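You operate a simulated robot arm through the tools that you are given. There is no shell and no other tool.

You are at the controls of a simulated robot arm. One attempt, no reset.

TASK
Fill the bottle from the white rack at the tap, up to between its two lines.
Fine: tank valve open; leave the bottle on the sled, back in the middle; spill nothing. Set down upright: bottle. Where these are worked on the way, their far stop is far enough and under half their travel is too little: bottle sled.

It is judged by the outcome, as a careful person would: the job done as asked, and still so three seconds after it is handed in. It fails if anything else is knocked over, pushed out of place, dropped, spilled or broken.

THE ROBOT
A 7-joint arm with a two-finger parallel gripper, fixed in place. Base frame: the origin is at the foot of the arm, x ahead of it, y to its left, z up; the work surface is at about z = 78. Lengths are in cm, angles in degrees, forces in N, time in s.
Its first joint turns from -132.0 to 132.0 degrees. Payload 3.91 kg.
The TCP is the grasp point between the finger pads, 3 cm short of the fingertips. In the tool frame z runs along the fingers and y along their closing line. Largest opening 11 cm; finger width 2, thickness 1; the body of the gripper, 4.8 by 11.2 cm, starts 5.5 cm behind the TCP.
Orientation is told as [roll, pitch, yaw] about the base's x, y, z axes, in that order, counted from this pose: with the fingers straight down and closing along the base's y, the tool's x points along the base's -x, its y along +y and its z along -z.

THE INTERFACE
- The arm moves only by the tool step_arm. Its argument "steps" is a list that holds one entry, the list of rows, each a list of 7 numbers: the gripper command, from -1 (fully open) to 1 (shut), values between in proportion, then the shift along the tool's x, y, z in units of 20 mm (1.0 is 20 mm), then the turn, a rotation vector about the tool's x, y, z in units of 4 degrees (1.0 is 4 degrees). In form: [[[fingers, x, y, z, ax, ay, az], ...]]. A call has 1 to 20 rows; each row shifts and turns the commanded pose from where the row before left it, along the tool's axes as they then stand. A call with a number of a shift or a turn outside -1 to 1 is refused whole. Rows are played at 5 a second. More than 5 cm and 8.6 degrees between two rows, or a gripper value outside its range, and nothing of the call is played. Where a pose cannot be reached the arm comes as near as it can. A force on the tool above 40 N (or 10 N above the force at the start of the call, whichever is more), or a blocked arm, ends the call early, and 0.2 s more pass. Each finger travels about 10.8 cm/s and halts on what it meets, pressing with about 21 N; the grip force reading is that of the motor and also rises with nothing between the fingers. The clock runs only during rows and for 0.2 s after the last one: add rows that do not move to give the fingers time. The reply holds the time, the measured pose of the TCP, the force on the tool along the base axes, the opening and the grip force, in the units named above and with some noise, with the torque about the TCP (base axes, N m) and any sound that the robot's microphone picked up.
- Cameras (640 x 400 px; columns grow to the right, rows downward): "scene" is fixed at [21.98, 49.97, 140.2]; the picture's right is [-0.04, -1.00, 0.00], its down [-0.18, 0.01, -0.98] and it looks along [0.98, -0.04, -0.18] (base axes); focal length 214 px, centre (320, 200). "wrist" rides on the gripper at [7.2, 1.7, -10.3] in the tool frame; the picture's right is [-0.23, 0.97, 0.00], its down [-0.76, -0.18, -0.62] and it looks along [-0.61, -0.14, 0.78] (tool axes); focal length 222 px, centre (320, 200). There is no depth. A picture from a camera that has moved, and an enlarged one, comes with that camera's place and axes in the base frame and with its lens.
- grab_frame(camera): a new picture of that camera. The clock stands still meanwhile.
- inspect(camera, box): a new picture of the part [left, top, right, bottom] of that camera's present view, enlarged. The clock stands still meanwhile.
- finish_job(): hands the job in; it is judged then, once.

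Nothing tells you positions but the pictures and the camera data. Unless the task says otherwise, let go and move clear before handing in.

The tools are called after "Emit:" by a JSON object that holds its "name" and its "arguments". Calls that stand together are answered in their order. step_arm: Moves the arm, as the interface text tells. Its arguments: {"type":"object","properties":{"steps":{"type":"array"}},"required":["steps"]} The other tools are called the same way: grab_frame (camera) takes a picture; inspect (camera, box) takes an enlarged picture of a part of a camera's view; finish_job () hands the job in.

At the start:

```text
time_s: 0.0
eef_pos: [47.99, 56.74, 136.27]
orientation: [0.0, 0.1, 0.0]
contact_force: [-0.7, 0.2, 0.1]
wrist_torque: [0.0, 0.0, 0.02]
gripper_width: 10.98
gripper_force: 0.1
```

scene: 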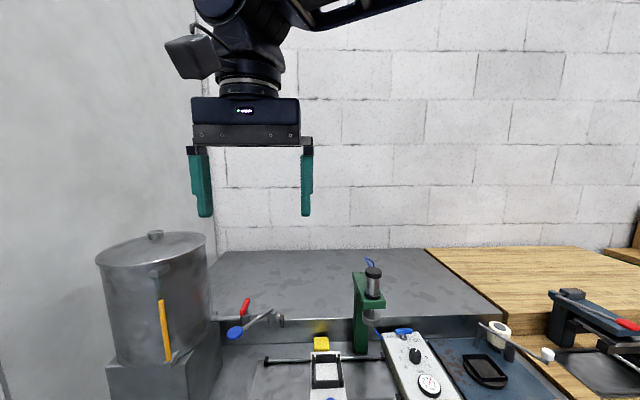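
wrist: 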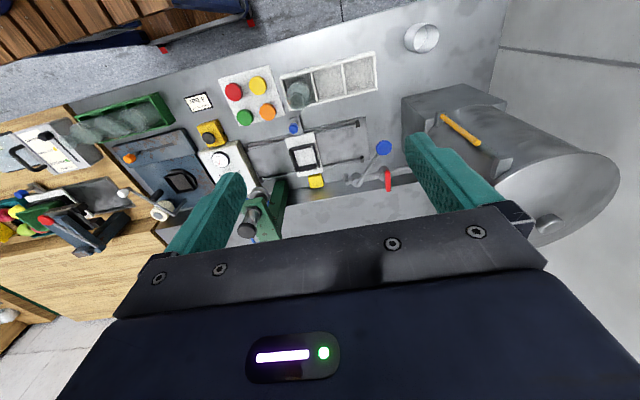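

I see a metal tank at left, a tap with red/blue levers, a sled on rods, racks with translucent bottles and a control panel. I'll look closer before moving.

Emit:
{"name": "inspect", "arguments": {"camera": "wrist", "box": [220, 40, 420, 200]}}

Emit:
{"name": "inspect", "arguments": {"camera": "wrist", "box": [60, 70, 260, 230]}}

Emit:
{"name": "inspect", "arguments": {"camera": "scene", "box": [200, 240, 440, 400]}}

Emit:
{"name": "inspect", "arguments": {"camera": "scene", "box": [60, 220, 300, 400]}}

Emit:
{"name": "inspect", "arguments": {"camera": "wrist", "box": [0, 60, 160, 260]}}

```text
2.50 times, centred on (320, 120) of wrist
camera zoom: at [40.88, 58.47, 146.59], right [0.23, 0.97, 0.0], down [0.76, -0.18, 0.62], along [0.61, -0.14, -0.78], focal length 555 px, centre (320, 400)
```

zoom: 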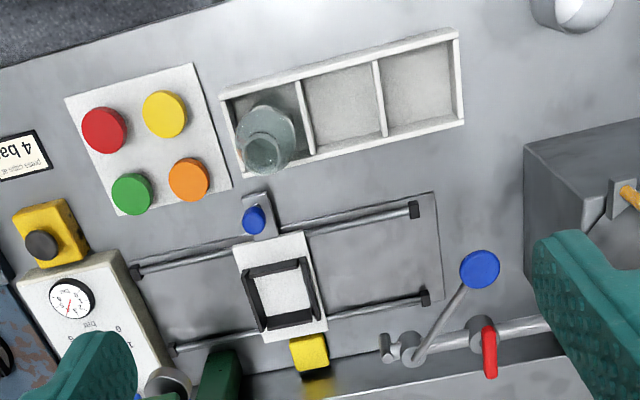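

```text
2.50 times, centred on (160, 150) of wrist
camera zoom: at [40.88, 58.47, 146.59], right [0.23, 0.97, 0.0], down [0.76, -0.18, 0.62], along [0.61, -0.14, -0.78], focal length 555 px, centre (720, 325)
```

zoom: 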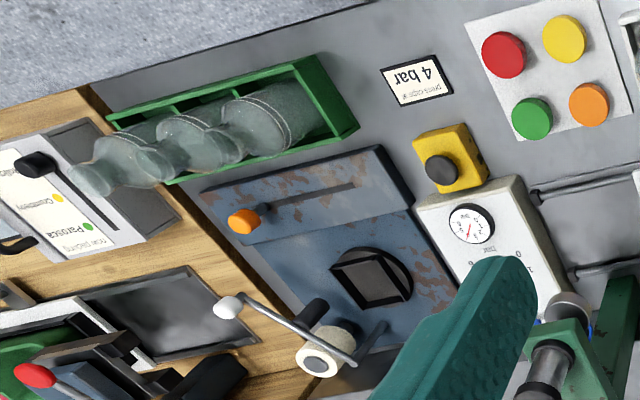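

```text
2.50 times, centred on (320, 320) of scene
camera zoom: at [21.98, 49.97, 140.2], right [-0.04, -1.0, 0.0], down [-0.18, 0.01, -0.98], along [0.98, -0.04, -0.18], focal length 536 px, centre (320, -100)
```

zoom: 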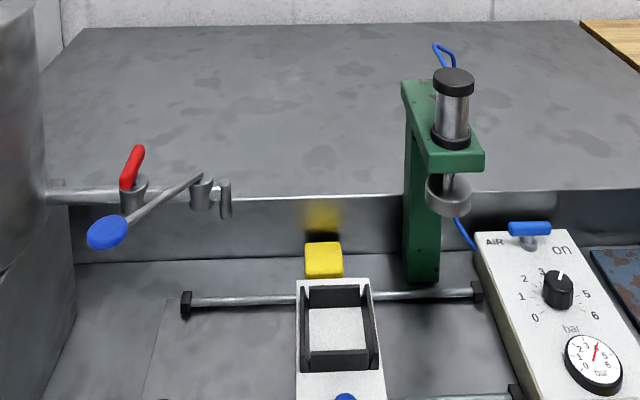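

```text
2.22 times, centred on (180, 310) of scene
camera zoom: at [21.98, 49.97, 140.2], right [-0.04, -1.0, 0.0], down [-0.18, 0.01, -0.98], along [0.98, -0.04, -0.18], focal length 477 px, centre (631, -44)
```

zoom: 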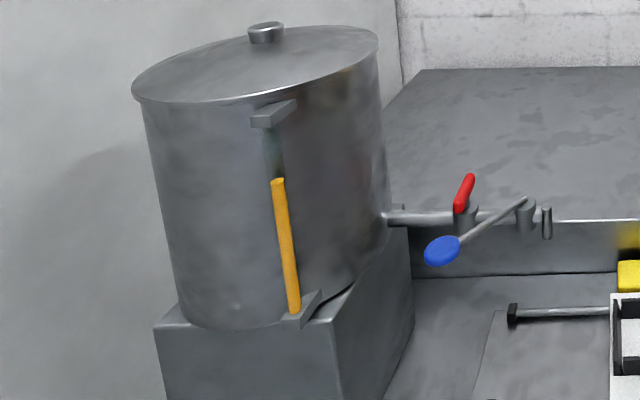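

```text
2.00 times, centred on (80, 160) of wrist
camera zoom: at [40.88, 58.47, 146.59], right [0.23, 0.97, 0.0], down [0.76, -0.18, 0.62], along [0.61, -0.14, -0.78], focal length 444 px, centre (800, 280)
```

zoom: 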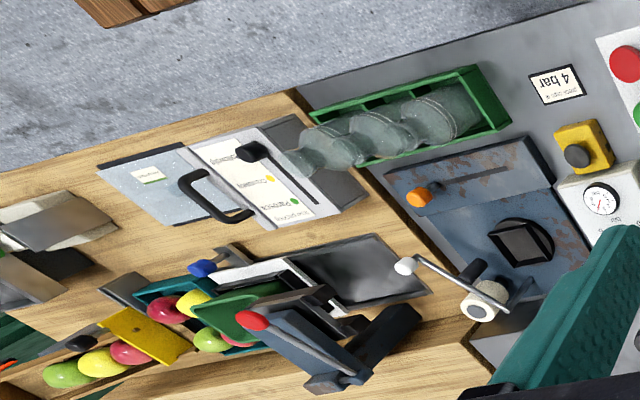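

The bottle stands in the left slot of the white rack (about x 56, y 48). The sled is in the middle of its rods (about x 73, y 46), the spout is near x 73.5, y 58, z 97, the tap lever has a blue ball, and the tank valve has a red handle. I'll lower the gripper and look closer.

Emit:
{"name": "step_arm", "arguments": {"steps": [[[-1, -0.1, -0.435, 0.9, 0, 0, 0], [-1, -0.1, -0.435, 0.9, 0, 0, 0], [-1, -0.1, -0.435, 0.9, 0, 0, 0], [-1, -0.1, -0.435, 0.9, 0, 0, 0], [-1, -0.1, -0.435, 0.9, 0, 0, 0], [-1, -0.1, -0.435, 0.9, 0, 0, 0], [-1, -0.1, -0.435, 0.9, 0, 0, 0], [-1, -0.1, -0.435, 0.9, 0, 0, 0], [-1, -0.1, -0.435, 0.9, 0, 0, 0], [-1, 0, 0, 0, 0, 0, 0]]]}}

Emit:
{"name": "grab_frame", "arguments": {"camera": "wrist"}}

```text
time_s: 2.2
eef_pos: [49.86, 48.88, 120.08]
orientation: [0.1, 0.0, 0.0]
contact_force: [-0.8, 0.3, -0.7]
wrist_torque: [-0.01, 0.05, 0.01]
gripper_width: 10.98
gripper_force: 0.0
```

```text
taken
camera wrist: at [42.73, 50.52, 130.38], right [0.23, 0.97, 0.0], down [0.76, -0.18, 0.62], along [0.61, -0.14, -0.78], focal length 222 px, centre (320, 200)
```

wrist: 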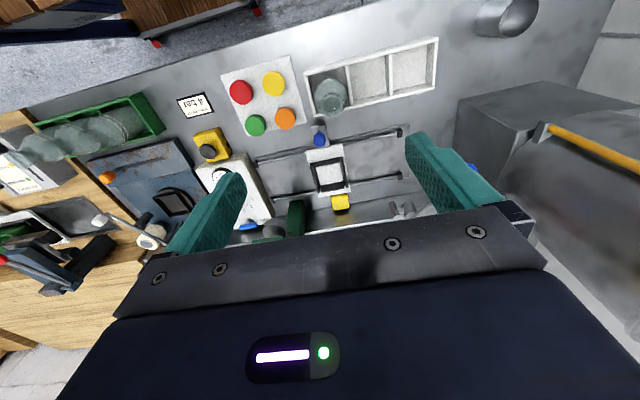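

Emit:
{"name": "inspect", "arguments": {"camera": "wrist", "box": [290, 30, 450, 130]}}

Emit:
{"name": "inspect", "arguments": {"camera": "wrist", "box": [240, 110, 430, 225]}}

Emit:
{"name": "inspect", "arguments": {"camera": "scene", "box": [190, 280, 310, 360]}}

Emit:
{"name": "inspect", "arguments": {"camera": "scene", "box": [280, 320, 400, 400]}}

```text
4.00 times, centred on (370, 80) of wrist
camera zoom: at [42.73, 50.52, 130.38], right [0.23, 0.97, 0.0], down [0.76, -0.18, 0.62], along [0.61, -0.14, -0.78], focal length 888 px, centre (120, 680)
```

zoom: 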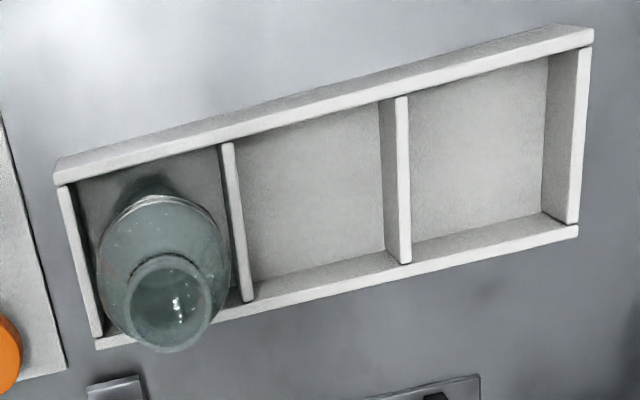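

```text
3.37 times, centred on (335, 168) of wrist
camera zoom: at [42.73, 50.52, 130.38], right [0.23, 0.97, 0.0], down [0.76, -0.18, 0.62], along [0.61, -0.14, -0.78], focal length 748 px, centre (270, 310)
```

zoom: 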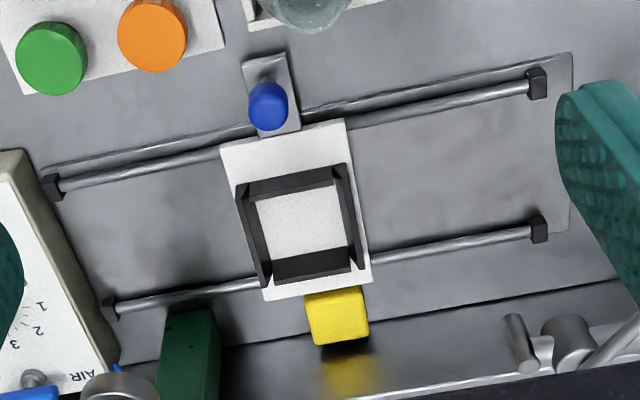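

```text
5.00 times, centred on (250, 320) of scene
camera zoom: at [21.98, 49.97, 140.2], right [-0.04, -1.0, 0.0], down [-0.18, 0.01, -0.98], along [0.98, -0.04, -0.18], focal length 1072 px, centre (670, -400)
```

zoom: 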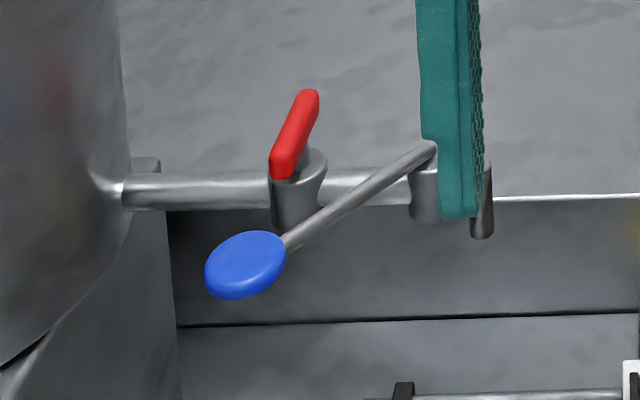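

```text
5.00 times, centred on (340, 360) of scene
camera zoom: at [21.98, 49.97, 140.2], right [-0.04, -1.0, 0.0], down [-0.18, 0.01, -0.98], along [0.98, -0.04, -0.18], focal length 1072 px, centre (220, -600)
```

zoom: 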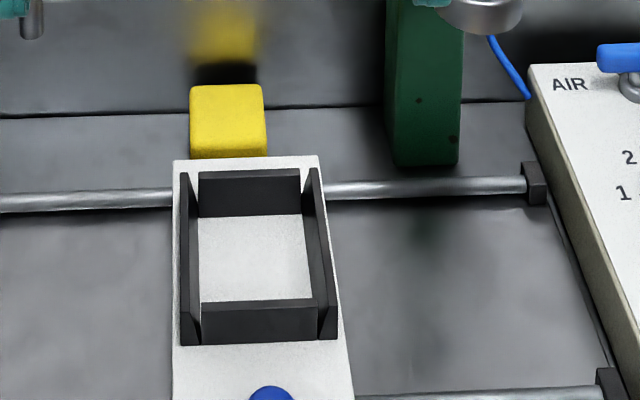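

The bottle is at about (53.7, 50.2) with its mouth at z≈92. I'll check the bottles in the green rack, seen from the side, to learn the bottle's shape.

Emit:
{"name": "inspect", "arguments": {"camera": "wrist", "box": [0, 80, 170, 190]}}

Emit:
{"name": "inspect", "arguments": {"camera": "wrist", "box": [300, 60, 360, 125]}}

Emit:
{"name": "grab_frame", "arguments": {"camera": "scene"}}

```text
3.64 times, centred on (85, 135) of wrist
camera zoom: at [42.73, 50.52, 130.38], right [0.23, 0.97, 0.0], down [0.76, -0.18, 0.62], along [0.61, -0.14, -0.78], focal length 808 px, centre (1174, 436)
```

zoom: 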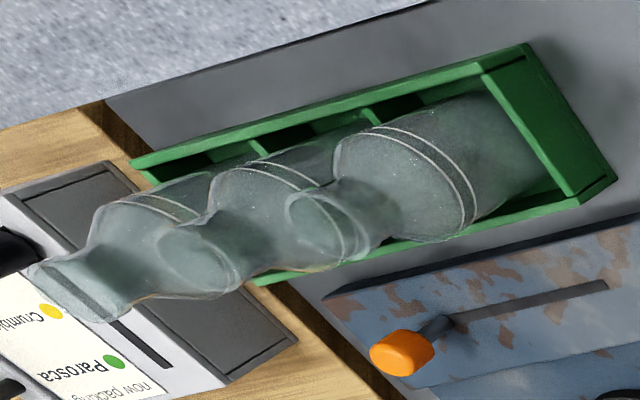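

```text
6.15 times, centred on (330, 92) of wrist
camera zoom: at [42.73, 50.52, 130.38], right [0.23, 0.97, 0.0], down [0.76, -0.18, 0.62], along [0.61, -0.14, -0.78], focal length 1367 px, centre (258, 862)
```

zoom: 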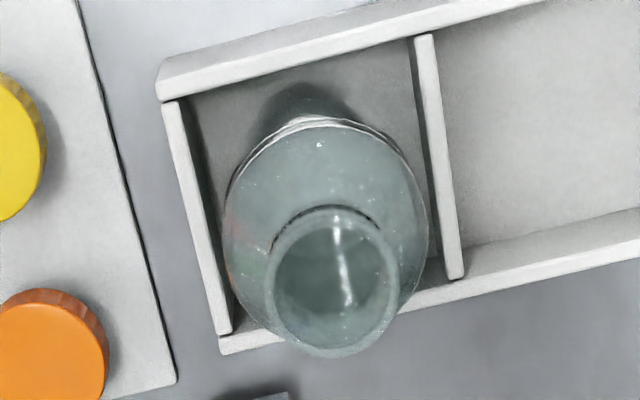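

```text
taken
```

scene: 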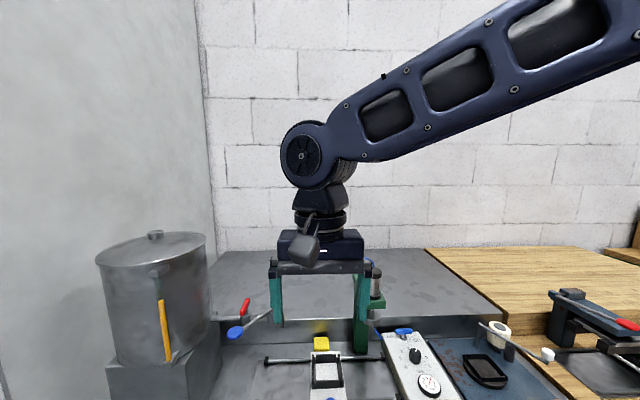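

The bottles have a wide body with two white lines near the shoulder, and a neck. I'll hover above the bottle to refine its position.

Emit:
{"name": "step_arm", "arguments": {"steps": [[[-1, -0.24, 0.083, 0.9, 0, 0, 0], [-1, -0.24, 0.083, 0.9, 0, 0, 0], [-1, -0.24, 0.083, 0.9, 0, 0, 0], [-1, -0.24, 0.083, 0.9, 0, 0, 0], [-1, -0.24, 0.083, 0.9, 0, 0, 0], [-1, -0.24, 0.083, 0.9, 0, 0, 0], [-1, -0.24, 0.083, 0.9, 0, 0, 0], [-1, -0.24, 0.083, 0.9, 0, 0, 0], [-1, 0, 0, 0, 0, 0, 0]]]}}

Emit:
{"name": "grab_frame", "arguments": {"camera": "wrist"}}

Emit:
{"name": "inspect", "arguments": {"camera": "wrist", "box": [200, 40, 440, 200]}}

Emit:
{"name": "grab_frame", "arguments": {"camera": "scene"}}

```text
time_s: 4.2
eef_pos: [53.79, 50.26, 105.77]
orientation: [0.1, 0.0, 0.0]
contact_force: [0.7, 0.2, 0.8]
wrist_torque: [-0.01, -0.01, 0.0]
gripper_width: 10.98
gripper_force: 0.1
```

```text
taken
camera wrist: at [46.54, 51.97, 116.08], right [0.23, 0.97, 0.0], down [0.76, -0.18, 0.62], along [0.61, -0.14, -0.78], focal length 222 px, centre (320, 200)
```

wrist: 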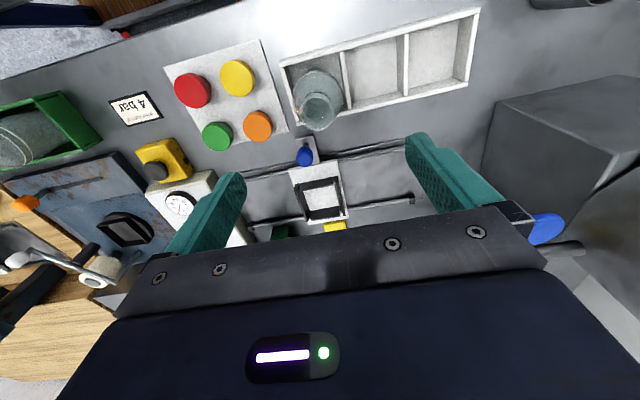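

```text
2.50 times, centred on (320, 120) of wrist
camera zoom: at [46.54, 51.97, 116.08], right [0.23, 0.97, 0.0], down [0.76, -0.18, 0.62], along [0.61, -0.14, -0.78], focal length 555 px, centre (320, 400)
```

zoom: 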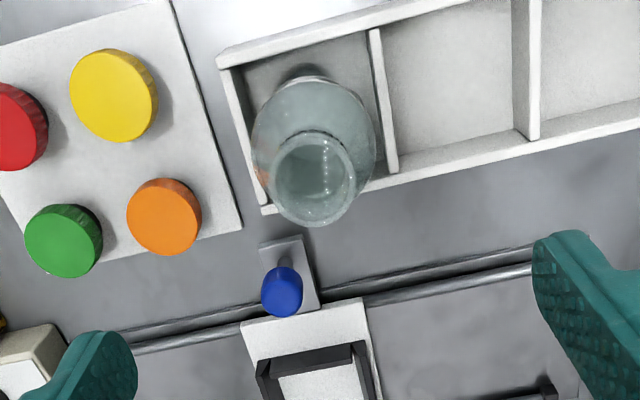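

```text
taken
```

scene: 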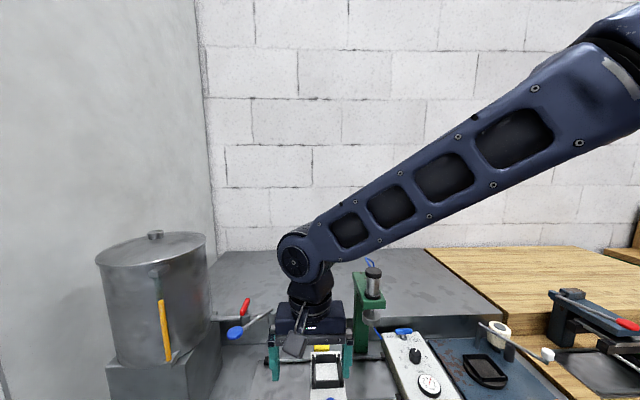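

The mouth is centred near (53.4, 50.2, 92–93.5). I'll lower with open fingers around the neck, keeping the palm well above the mouth.

Emit:
{"name": "step_arm", "arguments": {"steps": [[[-1, 0.03, 0, 0.9, 0, 0, 0], [-1, 0.03, 0, 0.9, 0, 0, 0], [-1, 0.03, 0, 0.9, 0, 0, 0], [-1, 0.03, 0, 0.9, 0, 0, 0], [-1, 0.03, 0, 0.9, 0, 0, 0], [-1, 0.03, 0, 0.9, 0, 0, 0], [-1, 0, 0, 0.9, 0, 0, 0], [-1, 0, 0, 0, 0, 0, 0]]]}}

Emit:
{"name": "grab_frame", "arguments": {"camera": "wrist"}}

Emit:
{"name": "inspect", "arguments": {"camera": "wrist", "box": [220, 80, 420, 220]}}

```text
time_s: 6.0
eef_pos: [53.31, 50.54, 93.09]
orientation: [0.0, 0.1, 0.0]
contact_force: [-0.5, -0.3, 0.9]
wrist_torque: [0.02, 0.03, -0.01]
gripper_width: 10.99
gripper_force: 0.1
```

```text
taken
camera wrist: at [46.09, 52.23, 103.36], right [0.23, 0.97, 0.0], down [0.76, -0.18, 0.62], along [0.61, -0.14, -0.78], focal length 222 px, centre (320, 200)
```

wrist: 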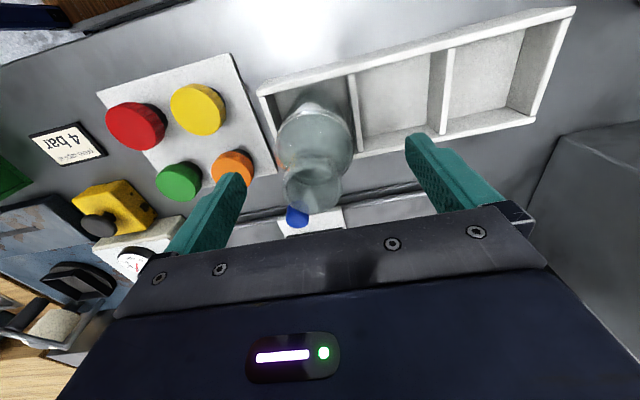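

```text
2.86 times, centred on (320, 150) of wrist
camera zoom: at [46.09, 52.23, 103.36], right [0.23, 0.97, 0.0], down [0.76, -0.18, 0.62], along [0.61, -0.14, -0.78], focal length 635 px, centre (320, 343)
```

zoom: 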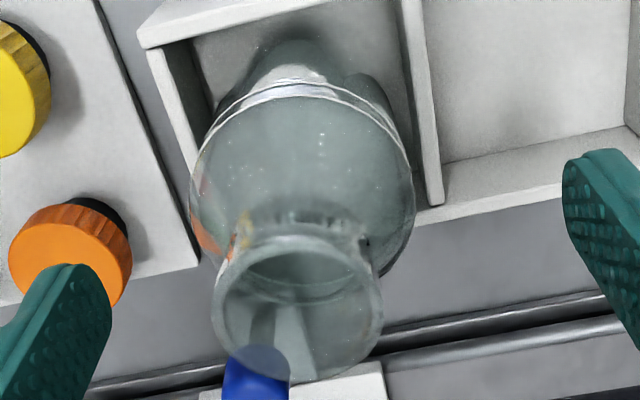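

The mouth is at about (53.6, 50.0, 92.4) and the neck is 3.3 cm wide. I'll align, lower slightly and close on the neck.

Emit:
{"name": "step_arm", "arguments": {"steps": [[[-1, -0.07, -0.13, 0.35, 0, 0, 0], [-1, -0.07, -0.13, 0.35, 0, 0, 0], [0, 0, 0, 0, 0, 0, 0], [0.25, 0, 0, 0, 0, 0, 0], [0.5, 0, 0, 0, 0, 0, 0], [1, 0, 0, 0, 0, 0, 0], [1, 0, 0, 0, 0, 0, 0]]]}}

Emit:
{"name": "inspect", "arguments": {"camera": "wrist", "box": [220, 80, 420, 220]}}

```text
time_s: 7.6
eef_pos: [53.62, 49.87, 91.82]
orientation: [0.0, -0.1, 0.0]
contact_force: [1.0, -3.9, 22.0]
wrist_torque: [-0.18, -0.22, 0.02]
gripper_width: 5.02
gripper_force: 20.9
```

```text
2.86 times, centred on (320, 150) of wrist
camera zoom: at [46.41, 51.54, 102.07], right [0.23, 0.97, 0.0], down [0.76, -0.18, 0.62], along [0.61, -0.14, -0.78], focal length 635 px, centre (320, 343)
```

zoom: 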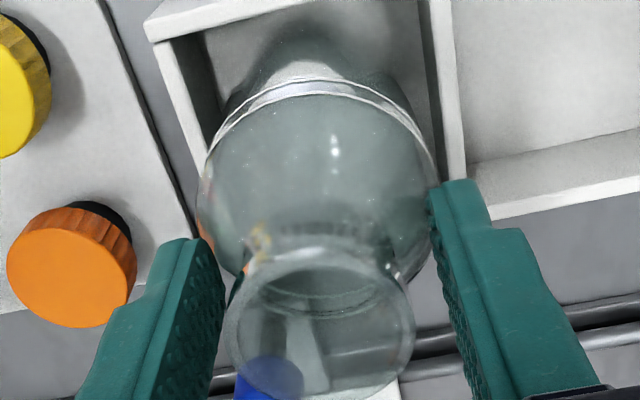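

The fingertips landed on the shoulder (5 cm wide) rather than the neck. I'll open, rise about 1.3 cm and close on the neck.

Emit:
{"name": "step_arm", "arguments": {"steps": [[[-0.2, 0, 0, 0, 0, 0, 0], [-0.2, 0, 0, 0, 0, 0, 0], [-0.2, 0, 0, -0.35, 0, 0, 0], [-0.2, 0, 0, -0.35, 0, 0, 0], [-0.2, 0, 0, 0, 0, 0, 0], [0.1, 0, 0, 0, 0, 0, 0], [0.4, 0, 0, 0, 0, 0, 0], [1, 0, 0, 0, 0, 0, 0], [1, 0, 0, 0, 0, 0, 0]]]}}

Emit:
{"name": "inspect", "arguments": {"camera": "wrist", "box": [220, 80, 420, 220]}}

```text
time_s: 9.6
eef_pos: [53.46, 49.89, 93.1]
orientation: [0.0, 0.0, 0.1]
contact_force: [-0.7, -0.4, 1.9]
wrist_torque: [-0.03, 0.03, 0.0]
gripper_width: 3.51
gripper_force: 20.6
```

```text
2.86 times, centred on (320, 150) of wrist
camera zoom: at [46.36, 51.59, 103.39], right [0.23, 0.97, 0.0], down [0.76, -0.18, 0.62], along [0.61, -0.14, -0.78], focal length 635 px, centre (320, 343)
```

zoom: 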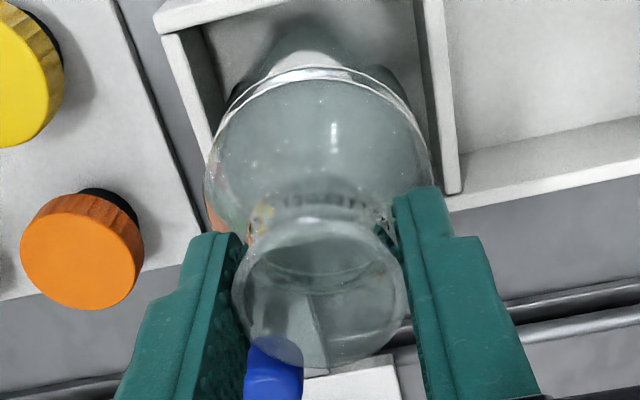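

Now it holds the neck at 3.5 cm width. I'll lift it straight up.

Emit:
{"name": "step_arm", "arguments": {"steps": [[[1, 0, 0, -0.25, 0, 0, 0], [1, 0, 0, -0.5, 0, 0, 0], [1, 0, 0, -0.75, 0, 0, 0], [1, 0, 0, -0.75, 0, 0, 0], [1, 0, 0, -0.75, 0, 0, 0], [1, 0, 0, -0.75, 0, 0, 0], [1, 0, 0, -0.75, 0, 0, 0], [1, 0, 0, -0.75, 0, 0, 0], [1, 0, 0, -0.5, 0, 0, 0], [1, 0, 0, 0, 0, 0, 0]]]}}

Emit:
{"name": "grab_frame", "arguments": {"camera": "wrist"}}

Emit:
{"name": "grab_frame", "arguments": {"camera": "scene"}}

```text
time_s: 11.8
eef_pos: [53.66, 49.73, 104.64]
orientation: [0.1, 0.0, 0.0]
contact_force: [-0.1, 0.7, -1.9]
wrist_torque: [0.0, -0.02, 0.03]
gripper_width: 3.51
gripper_force: 21.0
```

```text
taken
camera wrist: at [46.46, 51.48, 114.86], right [0.23, 0.97, 0.0], down [0.76, -0.18, 0.62], along [0.61, -0.14, -0.78], focal length 222 px, centre (320, 200)
```

wrist: 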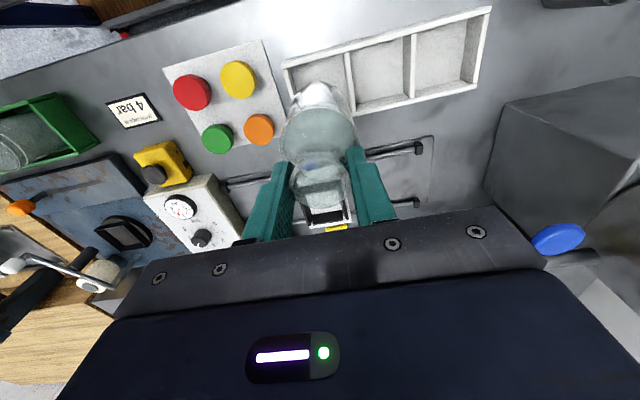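

```text
taken
```

scene: 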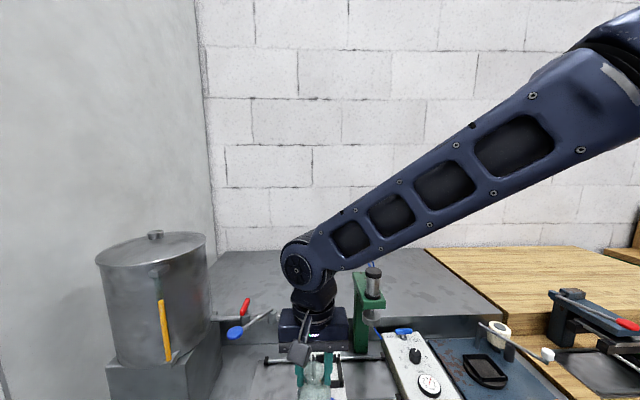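

The bottle is held and clear of the rack. Next I'll carry it over the sled nest at a safe height, then check alignment with both cameras.

Emit:
{"name": "step_arm", "arguments": {"steps": [[[1, -0.4, -0.08, 0, 0, 0, 0], [1, -0.8, -0.15, 0, 0, 0, 0], [1, -0.8, -0.15, 0, 0, 0, 0], [1, -0.8, -0.15, 0, 0, 0, 0], [1, -0.8, -0.15, 0, 0, 0, 0], [1, -0.8, -0.15, 0, 0, 0, 0], [1, -0.8, -0.15, 0, 0, 0, 0], [1, -0.8, -0.15, 0, 0, 0, 0], [1, -0.8, -0.15, 0, 0, 0, 0], [1, -0.8, -0.15, 0, 0, 0, 0], [1, -0.8, -0.15, 0, 0, 0, 0], [1, -0.8, -0.15, 0, 0, 0, 0], [1, -0.4, -0.08, 0, 0, 0, 0], [1, 0, 0, 0, 0, 0, 0]]]}}

Emit:
{"name": "grab_frame", "arguments": {"camera": "wrist"}}

Emit:
{"name": "grab_frame", "arguments": {"camera": "scene"}}

Emit:
{"name": "inspect", "arguments": {"camera": "scene", "box": [280, 320, 400, 400]}}

Emit:
{"name": "inspect", "arguments": {"camera": "wrist", "box": [240, 60, 400, 180]}}

```text
time_s: 14.8
eef_pos: [72.7, 46.18, 104.72]
orientation: [0.1, 0.0, 0.0]
contact_force: [0.1, 0.0, -1.3]
wrist_torque: [0.03, 0.03, -0.01]
gripper_width: 3.53
gripper_force: 21.2
```

```text
taken
camera wrist: at [65.59, 47.95, 114.92], right [0.23, 0.97, 0.0], down [0.76, -0.18, 0.62], along [0.61, -0.14, -0.78], focal length 222 px, centre (320, 200)
```

wrist: 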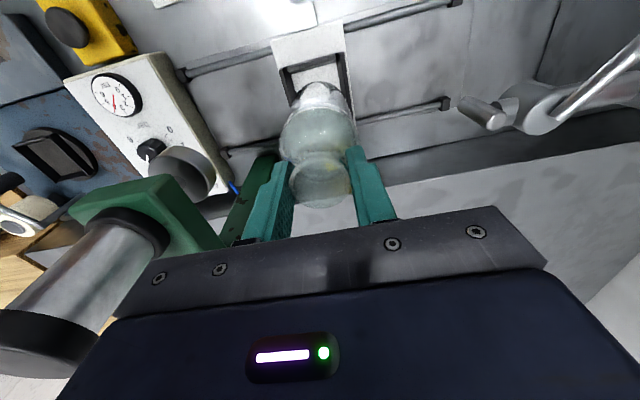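

```text
taken
```

scene: 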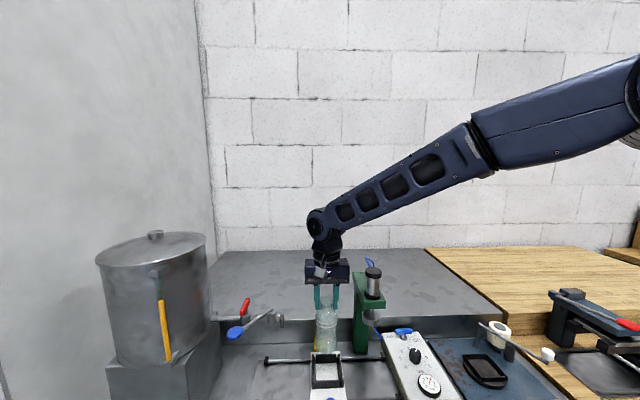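

```text
5.00 times, centred on (340, 360) of scene
camera zoom: at [21.98, 49.97, 140.2], right [-0.04, -1.0, 0.0], down [-0.18, 0.01, -0.98], along [0.98, -0.04, -0.18], focal length 1072 px, centre (220, -600)
```

zoom: 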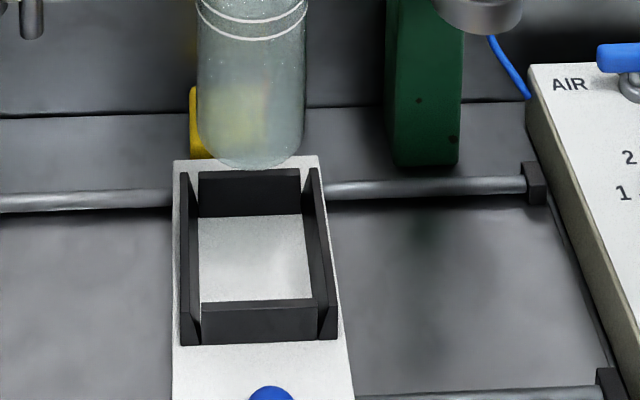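

```text
3.33 times, centred on (320, 120) of wrist
camera zoom: at [65.59, 47.95, 114.92], right [0.23, 0.97, 0.0], down [0.76, -0.18, 0.62], along [0.61, -0.14, -0.78], focal length 740 px, centre (320, 467)
```

zoom: 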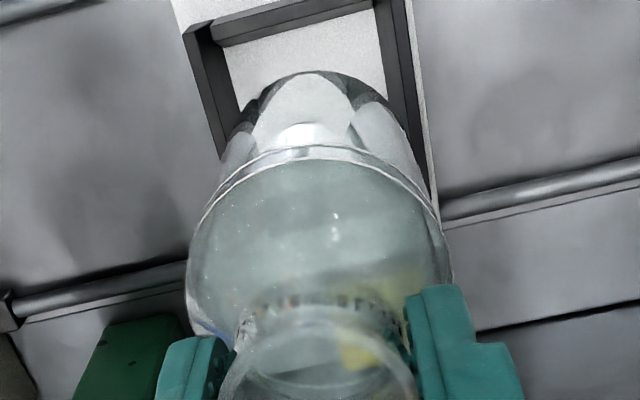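

The bottle hangs over the nest. I'll zoom in further to measure the offset between the bottle and the nest.

Emit:
{"name": "inspect", "arguments": {"camera": "wrist", "box": [264, 20, 376, 90]}}

Emit:
{"name": "inspect", "arguments": {"camera": "scene", "box": [296, 300, 360, 340]}}

Emit:
{"name": "inspect", "arguments": {"camera": "scene", "box": [304, 345, 352, 395]}}

Emit:
{"name": "inspect", "arguments": {"camera": "wrist", "box": [420, 40, 640, 180]}}

```text
5.71 times, centred on (320, 55) of wrist
camera zoom: at [65.59, 47.95, 114.92], right [0.23, 0.97, 0.0], down [0.76, -0.18, 0.62], along [0.61, -0.14, -0.78], focal length 1269 px, centre (320, 1029)
```

zoom: 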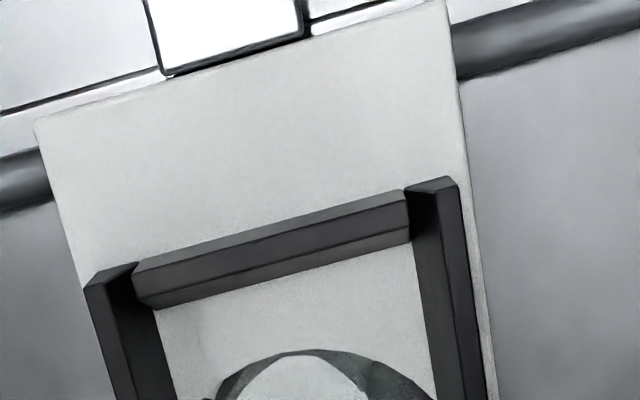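

```text
10.00 times, centred on (328, 320) of scene
camera zoom: at [21.98, 49.97, 140.2], right [-0.04, -1.0, 0.0], down [-0.18, 0.01, -0.98], along [0.98, -0.04, -0.18], focal length 2145 px, centre (240, -1000)
```

zoom: 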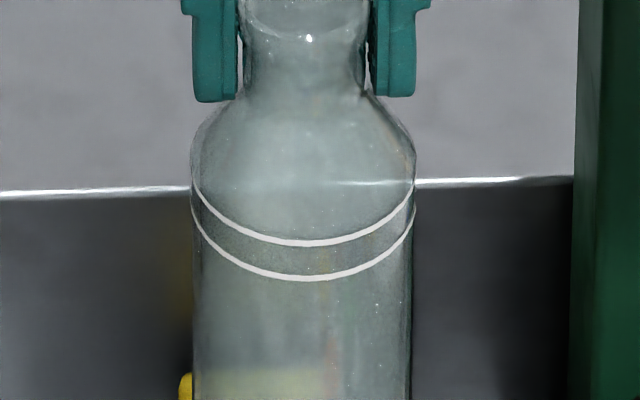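

```text
8.00 times, centred on (328, 370) of scene
camera zoom: at [21.98, 49.97, 140.2], right [-0.04, -1.0, 0.0], down [-0.18, 0.01, -0.98], along [0.98, -0.04, -0.18], focal length 1716 px, centre (256, -1160)
```

zoom: 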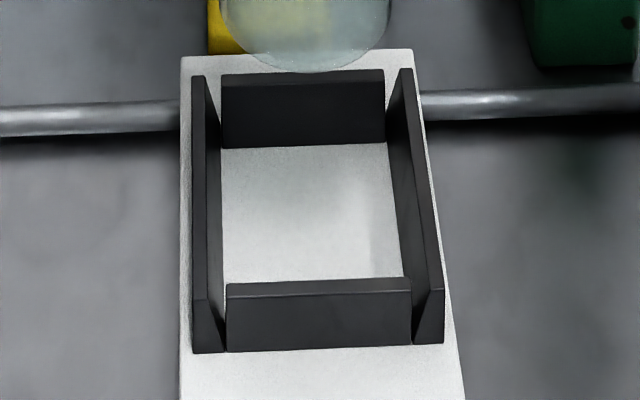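

```text
2.86 times, centred on (530, 110) of wrist
camera zoom: at [65.59, 47.95, 114.92], right [0.23, 0.97, 0.0], down [0.76, -0.18, 0.62], along [0.61, -0.14, -0.78], focal length 635 px, centre (-280, 457)
```

zoom: 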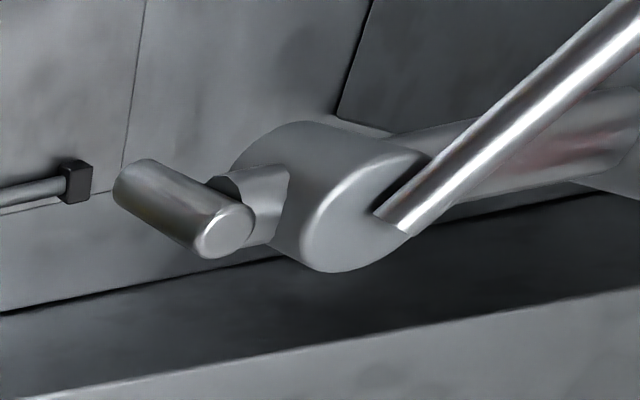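

The nest floor centre works out to about (73.0, 46.0), with outward-flared walls. The bottle is about 0.25 cm too far in +y and 0.2 cm short in x, so I'll correct that and lower most of the way.

Emit:
{"name": "step_arm", "arguments": {"steps": [[[1, -0.1, -0.12, 0, 0, 0, 0], [1, 0, 0, 0.5, 0, 0, 0], [1, 0, 0, 0.6, 0, 0, 0], [1, 0, 0, 0.6, 0, 0, 0], [1, 0, 0, 0.6, 0, 0, 0], [1, 0, 0, 0.5, 0, 0, 0], [1, 0, 0, 0, 0, 0, 0]]]}}

Emit:
{"name": "inspect", "arguments": {"camera": "scene", "box": [288, 320, 368, 400]}}

Emit:
{"name": "inspect", "arguments": {"camera": "wrist", "box": [264, 30, 376, 140]}}

```text
time_s: 16.4
eef_pos: [72.89, 46.1, 98.91]
orientation: [0.1, 0.0, 0.0]
contact_force: [0.2, 0.2, -1.4]
wrist_torque: [0.0, 0.01, 0.02]
gripper_width: 3.51
gripper_force: 20.5
```

```text
5.00 times, centred on (328, 360) of scene
camera zoom: at [21.98, 49.97, 140.2], right [-0.04, -1.0, 0.0], down [-0.18, 0.01, -0.98], along [0.98, -0.04, -0.18], focal length 1072 px, centre (280, -600)
```

zoom: 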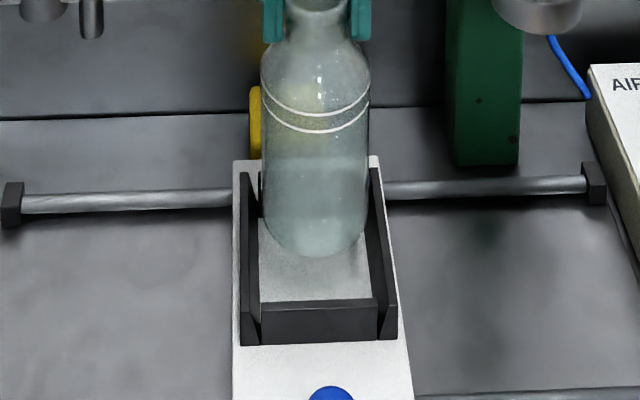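

```text
3.64 times, centred on (320, 85) of wrist
camera zoom: at [65.8, 47.7, 109.27], right [0.23, 0.97, 0.0], down [0.76, -0.18, 0.62], along [0.61, -0.14, -0.78], focal length 808 px, centre (320, 618)
```

zoom: 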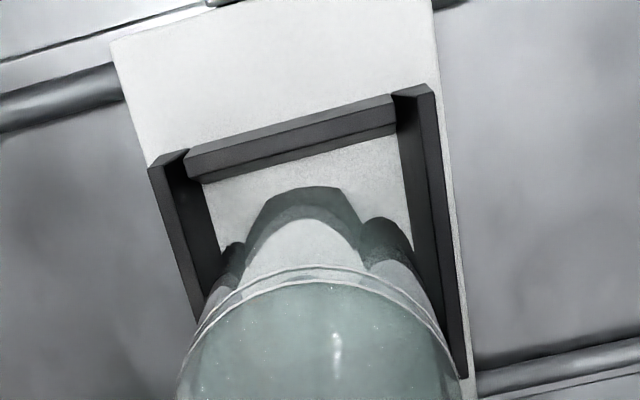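

Alignment looks good: the base is about centred over the nest. I'll lower gently into it.

Emit:
{"name": "step_arm", "arguments": {"steps": [[[1, 0, 0, 0.25, 0, 0, 0], [1, 0, 0, 0.25, 0, 0, 0], [1, 0, 0, 0.25, 0, 0, 0], [1, 0, 0, 0.25, 0, 0, 0], [1, 0, 0, 0.2, 0, 0, 0], [1, 0, 0, 0, 0, 0, 0]]]}}

Emit:
{"name": "inspect", "arguments": {"camera": "scene", "box": [288, 320, 368, 400]}}

```text
time_s: 17.8
eef_pos: [72.9, 45.9, 96.59]
orientation: [0.2, 0.1, 0.0]
contact_force: [-0.3, 0.7, -0.7]
wrist_torque: [0.01, 0.0, 0.01]
gripper_width: 3.51
gripper_force: 20.9
```

```text
5.00 times, centred on (328, 360) of scene
camera zoom: at [21.98, 49.97, 140.2], right [-0.04, -1.0, 0.0], down [-0.18, 0.01, -0.98], along [0.98, -0.04, -0.18], focal length 1072 px, centre (280, -600)
```

zoom: 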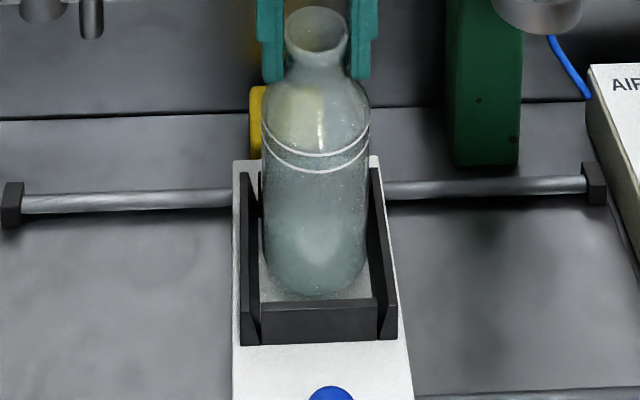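

Emit:
{"name": "step_arm", "arguments": {"steps": [[[1, 0, 0, 0.15, 0, 0, 0], [1, 0, 0, 0.15, 0, 0, 0], [1, 0, 0, 0.1, 0, 0, 0], [1, 0, 0, 0, 0, 0, 0]]]}}

Emit:
{"name": "inspect", "arguments": {"camera": "scene", "box": [288, 320, 368, 400]}}

```text
time_s: 18.8
eef_pos: [73.14, 46.02, 95.72]
orientation: [0.0, -0.1, 0.0]
contact_force: [-0.5, -1.4, -2.2]
wrist_torque: [0.0, 0.0, 0.02]
gripper_width: 3.51
gripper_force: 20.9
```

```text
5.00 times, centred on (328, 360) of scene
camera zoom: at [21.98, 49.97, 140.2], right [-0.04, -1.0, 0.0], down [-0.18, 0.01, -0.98], along [0.98, -0.04, -0.18], focal length 1072 px, centre (280, -600)
```

zoom: 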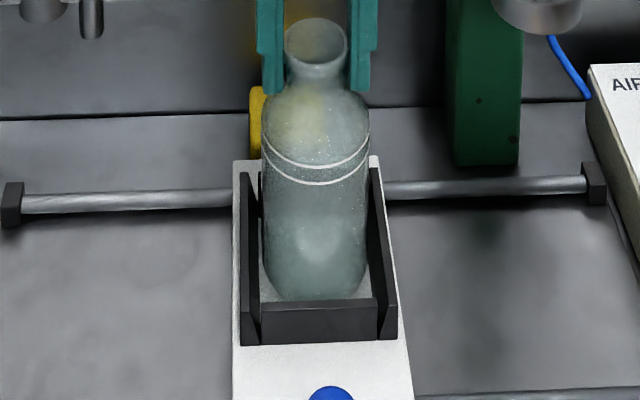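

Emit:
{"name": "step_arm", "arguments": {"steps": [[[1, 0, 0, 0.1, 0, 0, 0], [1, 0, 0, 0.1, 0, 0, 0], [1, 0, 0, 0, 0, 0, 0]]]}}

Emit:
{"name": "inspect", "arguments": {"camera": "scene", "box": [288, 320, 368, 400]}}

```text
time_s: 19.6
eef_pos: [73.14, 45.89, 95.43]
orientation: [0.1, 0.1, 0.1]
contact_force: [-0.2, -0.7, -1.1]
wrist_torque: [0.02, 0.01, 0.03]
gripper_width: 3.51
gripper_force: 21.1
```

```text
5.00 times, centred on (328, 360) of scene
camera zoom: at [21.98, 49.97, 140.2], right [-0.04, -1.0, 0.0], down [-0.18, 0.01, -0.98], along [0.98, -0.04, -0.18], focal length 1072 px, centre (280, -600)
```

zoom: 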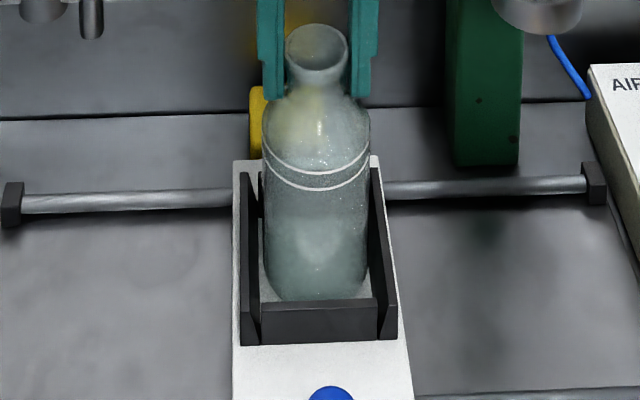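

Emit:
{"name": "step_arm", "arguments": {"steps": [[[1, 0, 0, 0.1, 0, 0, 0], [1, 0, 0, 0.1, 0, 0, 0], [1, 0, 0, 0, 0, 0, 0]]]}}

Emit:
{"name": "inspect", "arguments": {"camera": "scene", "box": [288, 320, 368, 400]}}

```text
time_s: 20.4
eef_pos: [73.07, 46.02, 95.12]
orientation: [0.1, -0.2, 0.0]
contact_force: [2.1, 0.0, 33.5]
wrist_torque: [-0.28, -0.19, 0.02]
gripper_width: 3.54
gripper_force: 21.2
```

```text
5.00 times, centred on (328, 360) of scene
camera zoom: at [21.98, 49.97, 140.2], right [-0.04, -1.0, 0.0], down [-0.18, 0.01, -0.98], along [0.98, -0.04, -0.18], focal length 1072 px, centre (280, -600)
```

zoom: 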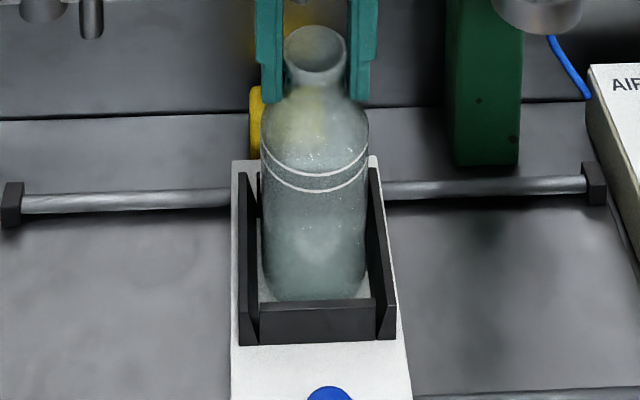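

There's a firm floor contact at the expected height, so the bottle is seated. I'll relieve the pressure, open the fingers and rise.

Emit:
{"name": "step_arm", "arguments": {"steps": [[[1, 0, 0, -0.1, 0, 0, 0], [1, 0, 0, 0, 0, 0, 0], [0.3, 0, 0, 0, 0, 0, 0], [0.2, 0, 0, 0, 0, 0, 0], [0.1, 0, 0, 0, 0, 0, 0], [-0.2, 0, 0, 0, 0, 0, 0], [-0.2, 0, 0, 0, 0, 0, 0]]]}}

Emit:
{"name": "inspect", "arguments": {"camera": "scene", "box": [288, 300, 368, 400]}}

```text
time_s: 22.0
eef_pos: [72.93, 46.04, 95.12]
orientation: [0.0, 0.0, 0.1]
contact_force: [-0.3, -0.5, -0.2]
wrist_torque: [0.0, 0.01, -0.01]
gripper_width: 6.61
gripper_force: 0.0
```

```text
4.00 times, centred on (328, 350) of scene
camera zoom: at [21.98, 49.97, 140.2], right [-0.04, -1.0, 0.0], down [-0.18, 0.01, -0.98], along [0.98, -0.04, -0.18], focal length 858 px, centre (288, -400)
```

zoom: 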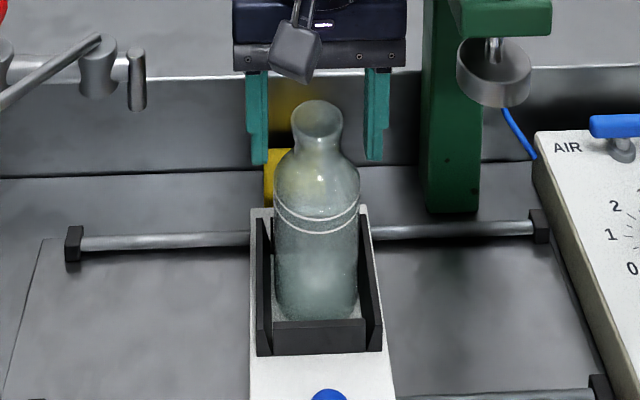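

The bottle is standing upright and free in the nest. I'll rise clear and back off to view the sled knob.

Emit:
{"name": "step_arm", "arguments": {"steps": [[[-0.2, 0, 0, -0.3, 0, 0, 0], [-0.2, 0, 0, -0.7, 0, 0, 0], [-0.2, 0, 0, -0.8, 0, 0, 0], [-0.2, 0, 0, -0.8, 0, 0, 0], [-0.2, 0, 0, -0.8, 0, 0, 0], [-0.2, 0, 0, -0.8, 0, 0, 0], [-0.2, 0.8, 0, -0.4, 0, 0, 0], [-0.2, 0.8, 0, 0, 0, 0, 0], [-0.2, 0.8, 0, 0, 0, 0, 0], [-0.2, 0.8, 0, 0, 0, 0, 0], [-0.2, 0.8, 0, 0, 0, 0, 0], [-0.2, 0.8, 0, 0, 0, 0, 0], [-0.2, 0.8, 0, 0, 0, 0, 0], [-0.2, 0, 0, 0, 0, 0, 0]]]}}

Emit:
{"name": "grab_frame", "arguments": {"camera": "wrist"}}

Emit:
{"name": "inspect", "arguments": {"camera": "scene", "box": [240, 280, 400, 400]}}

```text
time_s: 25.0
eef_pos: [61.68, 46.03, 104.39]
orientation: [0.2, 0.0, -0.1]
contact_force: [-0.3, 0.1, -0.4]
wrist_torque: [0.01, 0.02, 0.02]
gripper_width: 6.62
gripper_force: 0.1
```

```text
taken
camera wrist: at [54.67, 47.62, 114.65], right [0.23, 0.97, 0.0], down [0.76, -0.18, 0.62], along [0.61, -0.14, -0.78], focal length 222 px, centre (320, 200)
```

wrist: 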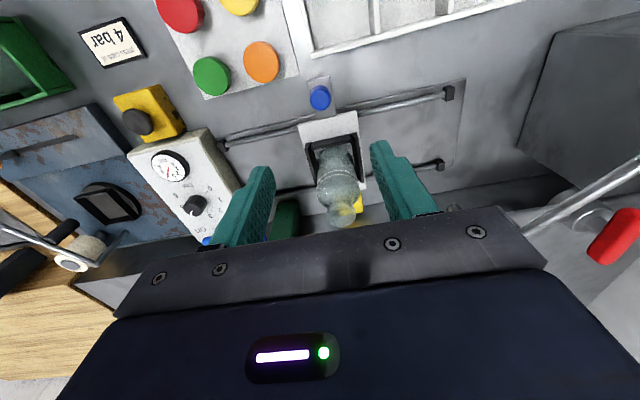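

```text
3.33 times, centred on (320, 340) of scene
camera zoom: at [21.98, 49.97, 140.2], right [-0.04, -1.0, 0.0], down [-0.18, 0.01, -0.98], along [0.98, -0.04, -0.18], focal length 715 px, centre (320, -267)
```

zoom: 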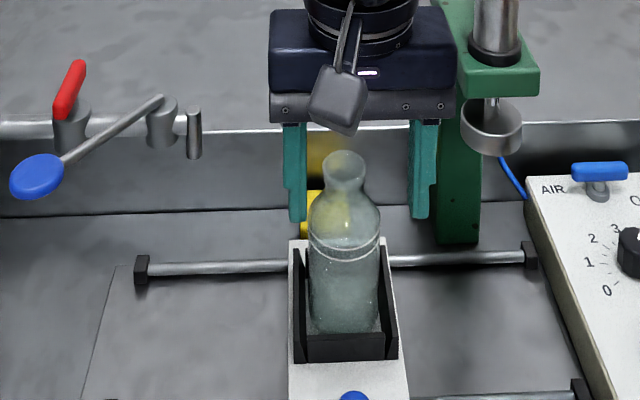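

Emit:
{"name": "inspect", "arguments": {"camera": "wrist", "box": [280, 60, 380, 130]}}

Emit:
{"name": "inspect", "arguments": {"camera": "wrist", "box": [280, 110, 400, 230]}}

Emit:
{"name": "inspect", "arguments": {"camera": "wrist", "box": [480, 120, 640, 290]}}

```text
5.71 times, centred on (330, 95) of wrist
camera zoom: at [54.67, 47.62, 114.65], right [0.23, 0.97, 0.0], down [0.76, -0.18, 0.62], along [0.61, -0.14, -0.78], focal length 1269 px, centre (263, 800)
```

zoom: 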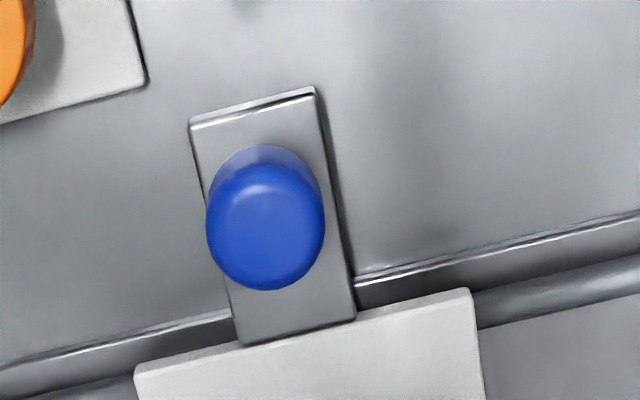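

```text
3.33 times, centred on (340, 170) of wrist
camera zoom: at [54.67, 47.62, 114.65], right [0.23, 0.97, 0.0], down [0.76, -0.18, 0.62], along [0.61, -0.14, -0.78], focal length 740 px, centre (253, 300)
```

zoom: 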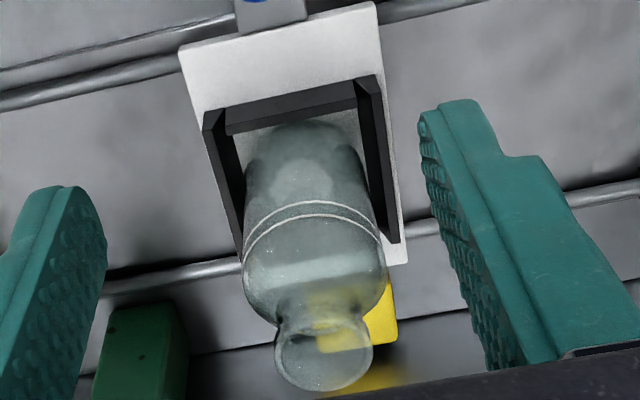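

```text
2.35 times, centred on (560, 205) of wrist
camera zoom: at [54.67, 47.62, 114.65], right [0.23, 0.97, 0.0], down [0.76, -0.18, 0.62], along [0.61, -0.14, -0.78], focal length 523 px, centre (-245, 188)
```

zoom: 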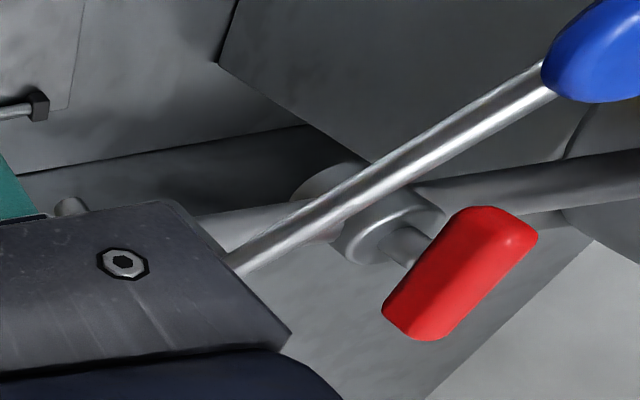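

The knob's centre is at about (62.1, 45.95), top z≈84–85 and 2.7 cm wide. I'll lower over it with the fingers straddling.

Emit:
{"name": "step_arm", "arguments": {"steps": [[[-0.2, -0.1, -0.03, 0.9, 0, 0, 0], [-0.2, -0.1, -0.03, 0.9, 0, 0, 0], [-0.2, 0, 0, 0.9, 0, 0, 0], [-0.2, 0, 0, 0.9, 0, 0, 0], [-0.2, 0, 0, 0.9, 0, 0, 0], [-0.2, 0, 0, 0.9, 0, 0, 0], [-0.2, 0, 0, 0.9, 0, 0, 0], [-0.2, 0, 0, 0.9, 0, 0, 0], [-0.2, 0, 0, 0.9, 0, 0, 0], [-0.2, 0, 0, 0.5, 0, 0, 0], [-0.2, 0, 0, 0, 0, 0, 0]]]}}

Emit:
{"name": "grab_frame", "arguments": {"camera": "wrist"}}

Emit:
{"name": "inspect", "arguments": {"camera": "wrist", "box": [240, 100, 400, 230]}}

```text
time_s: 27.4
eef_pos: [62.18, 45.86, 87.13]
orientation: [0.1, 0.0, 0.1]
contact_force: [0.1, 0.2, -0.1]
wrist_torque: [0.03, 0.02, -0.01]
gripper_width: 6.6
gripper_force: 0.0
```

```text
taken
camera wrist: at [55.03, 47.44, 97.4], right [0.23, 0.97, 0.0], down [0.76, -0.18, 0.62], along [0.61, -0.14, -0.78], focal length 222 px, centre (320, 200)
```

wrist: 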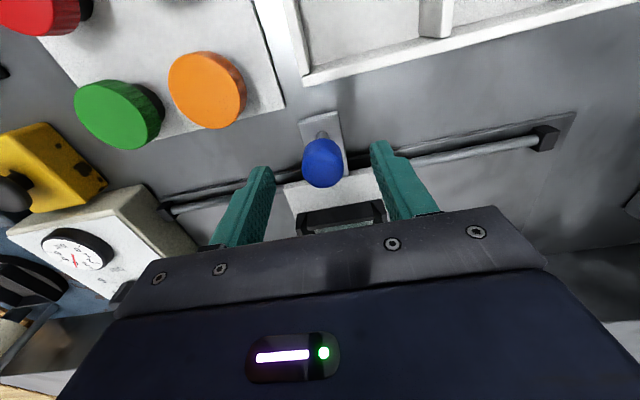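

```text
3.08 times, centred on (320, 165) of wrist
camera zoom: at [55.03, 47.44, 97.4], right [0.23, 0.97, 0.0], down [0.76, -0.18, 0.62], along [0.61, -0.14, -0.78], focal length 684 px, centre (320, 308)
```

zoom: 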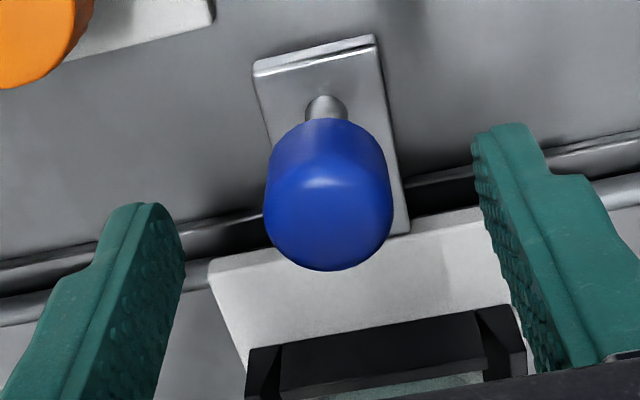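

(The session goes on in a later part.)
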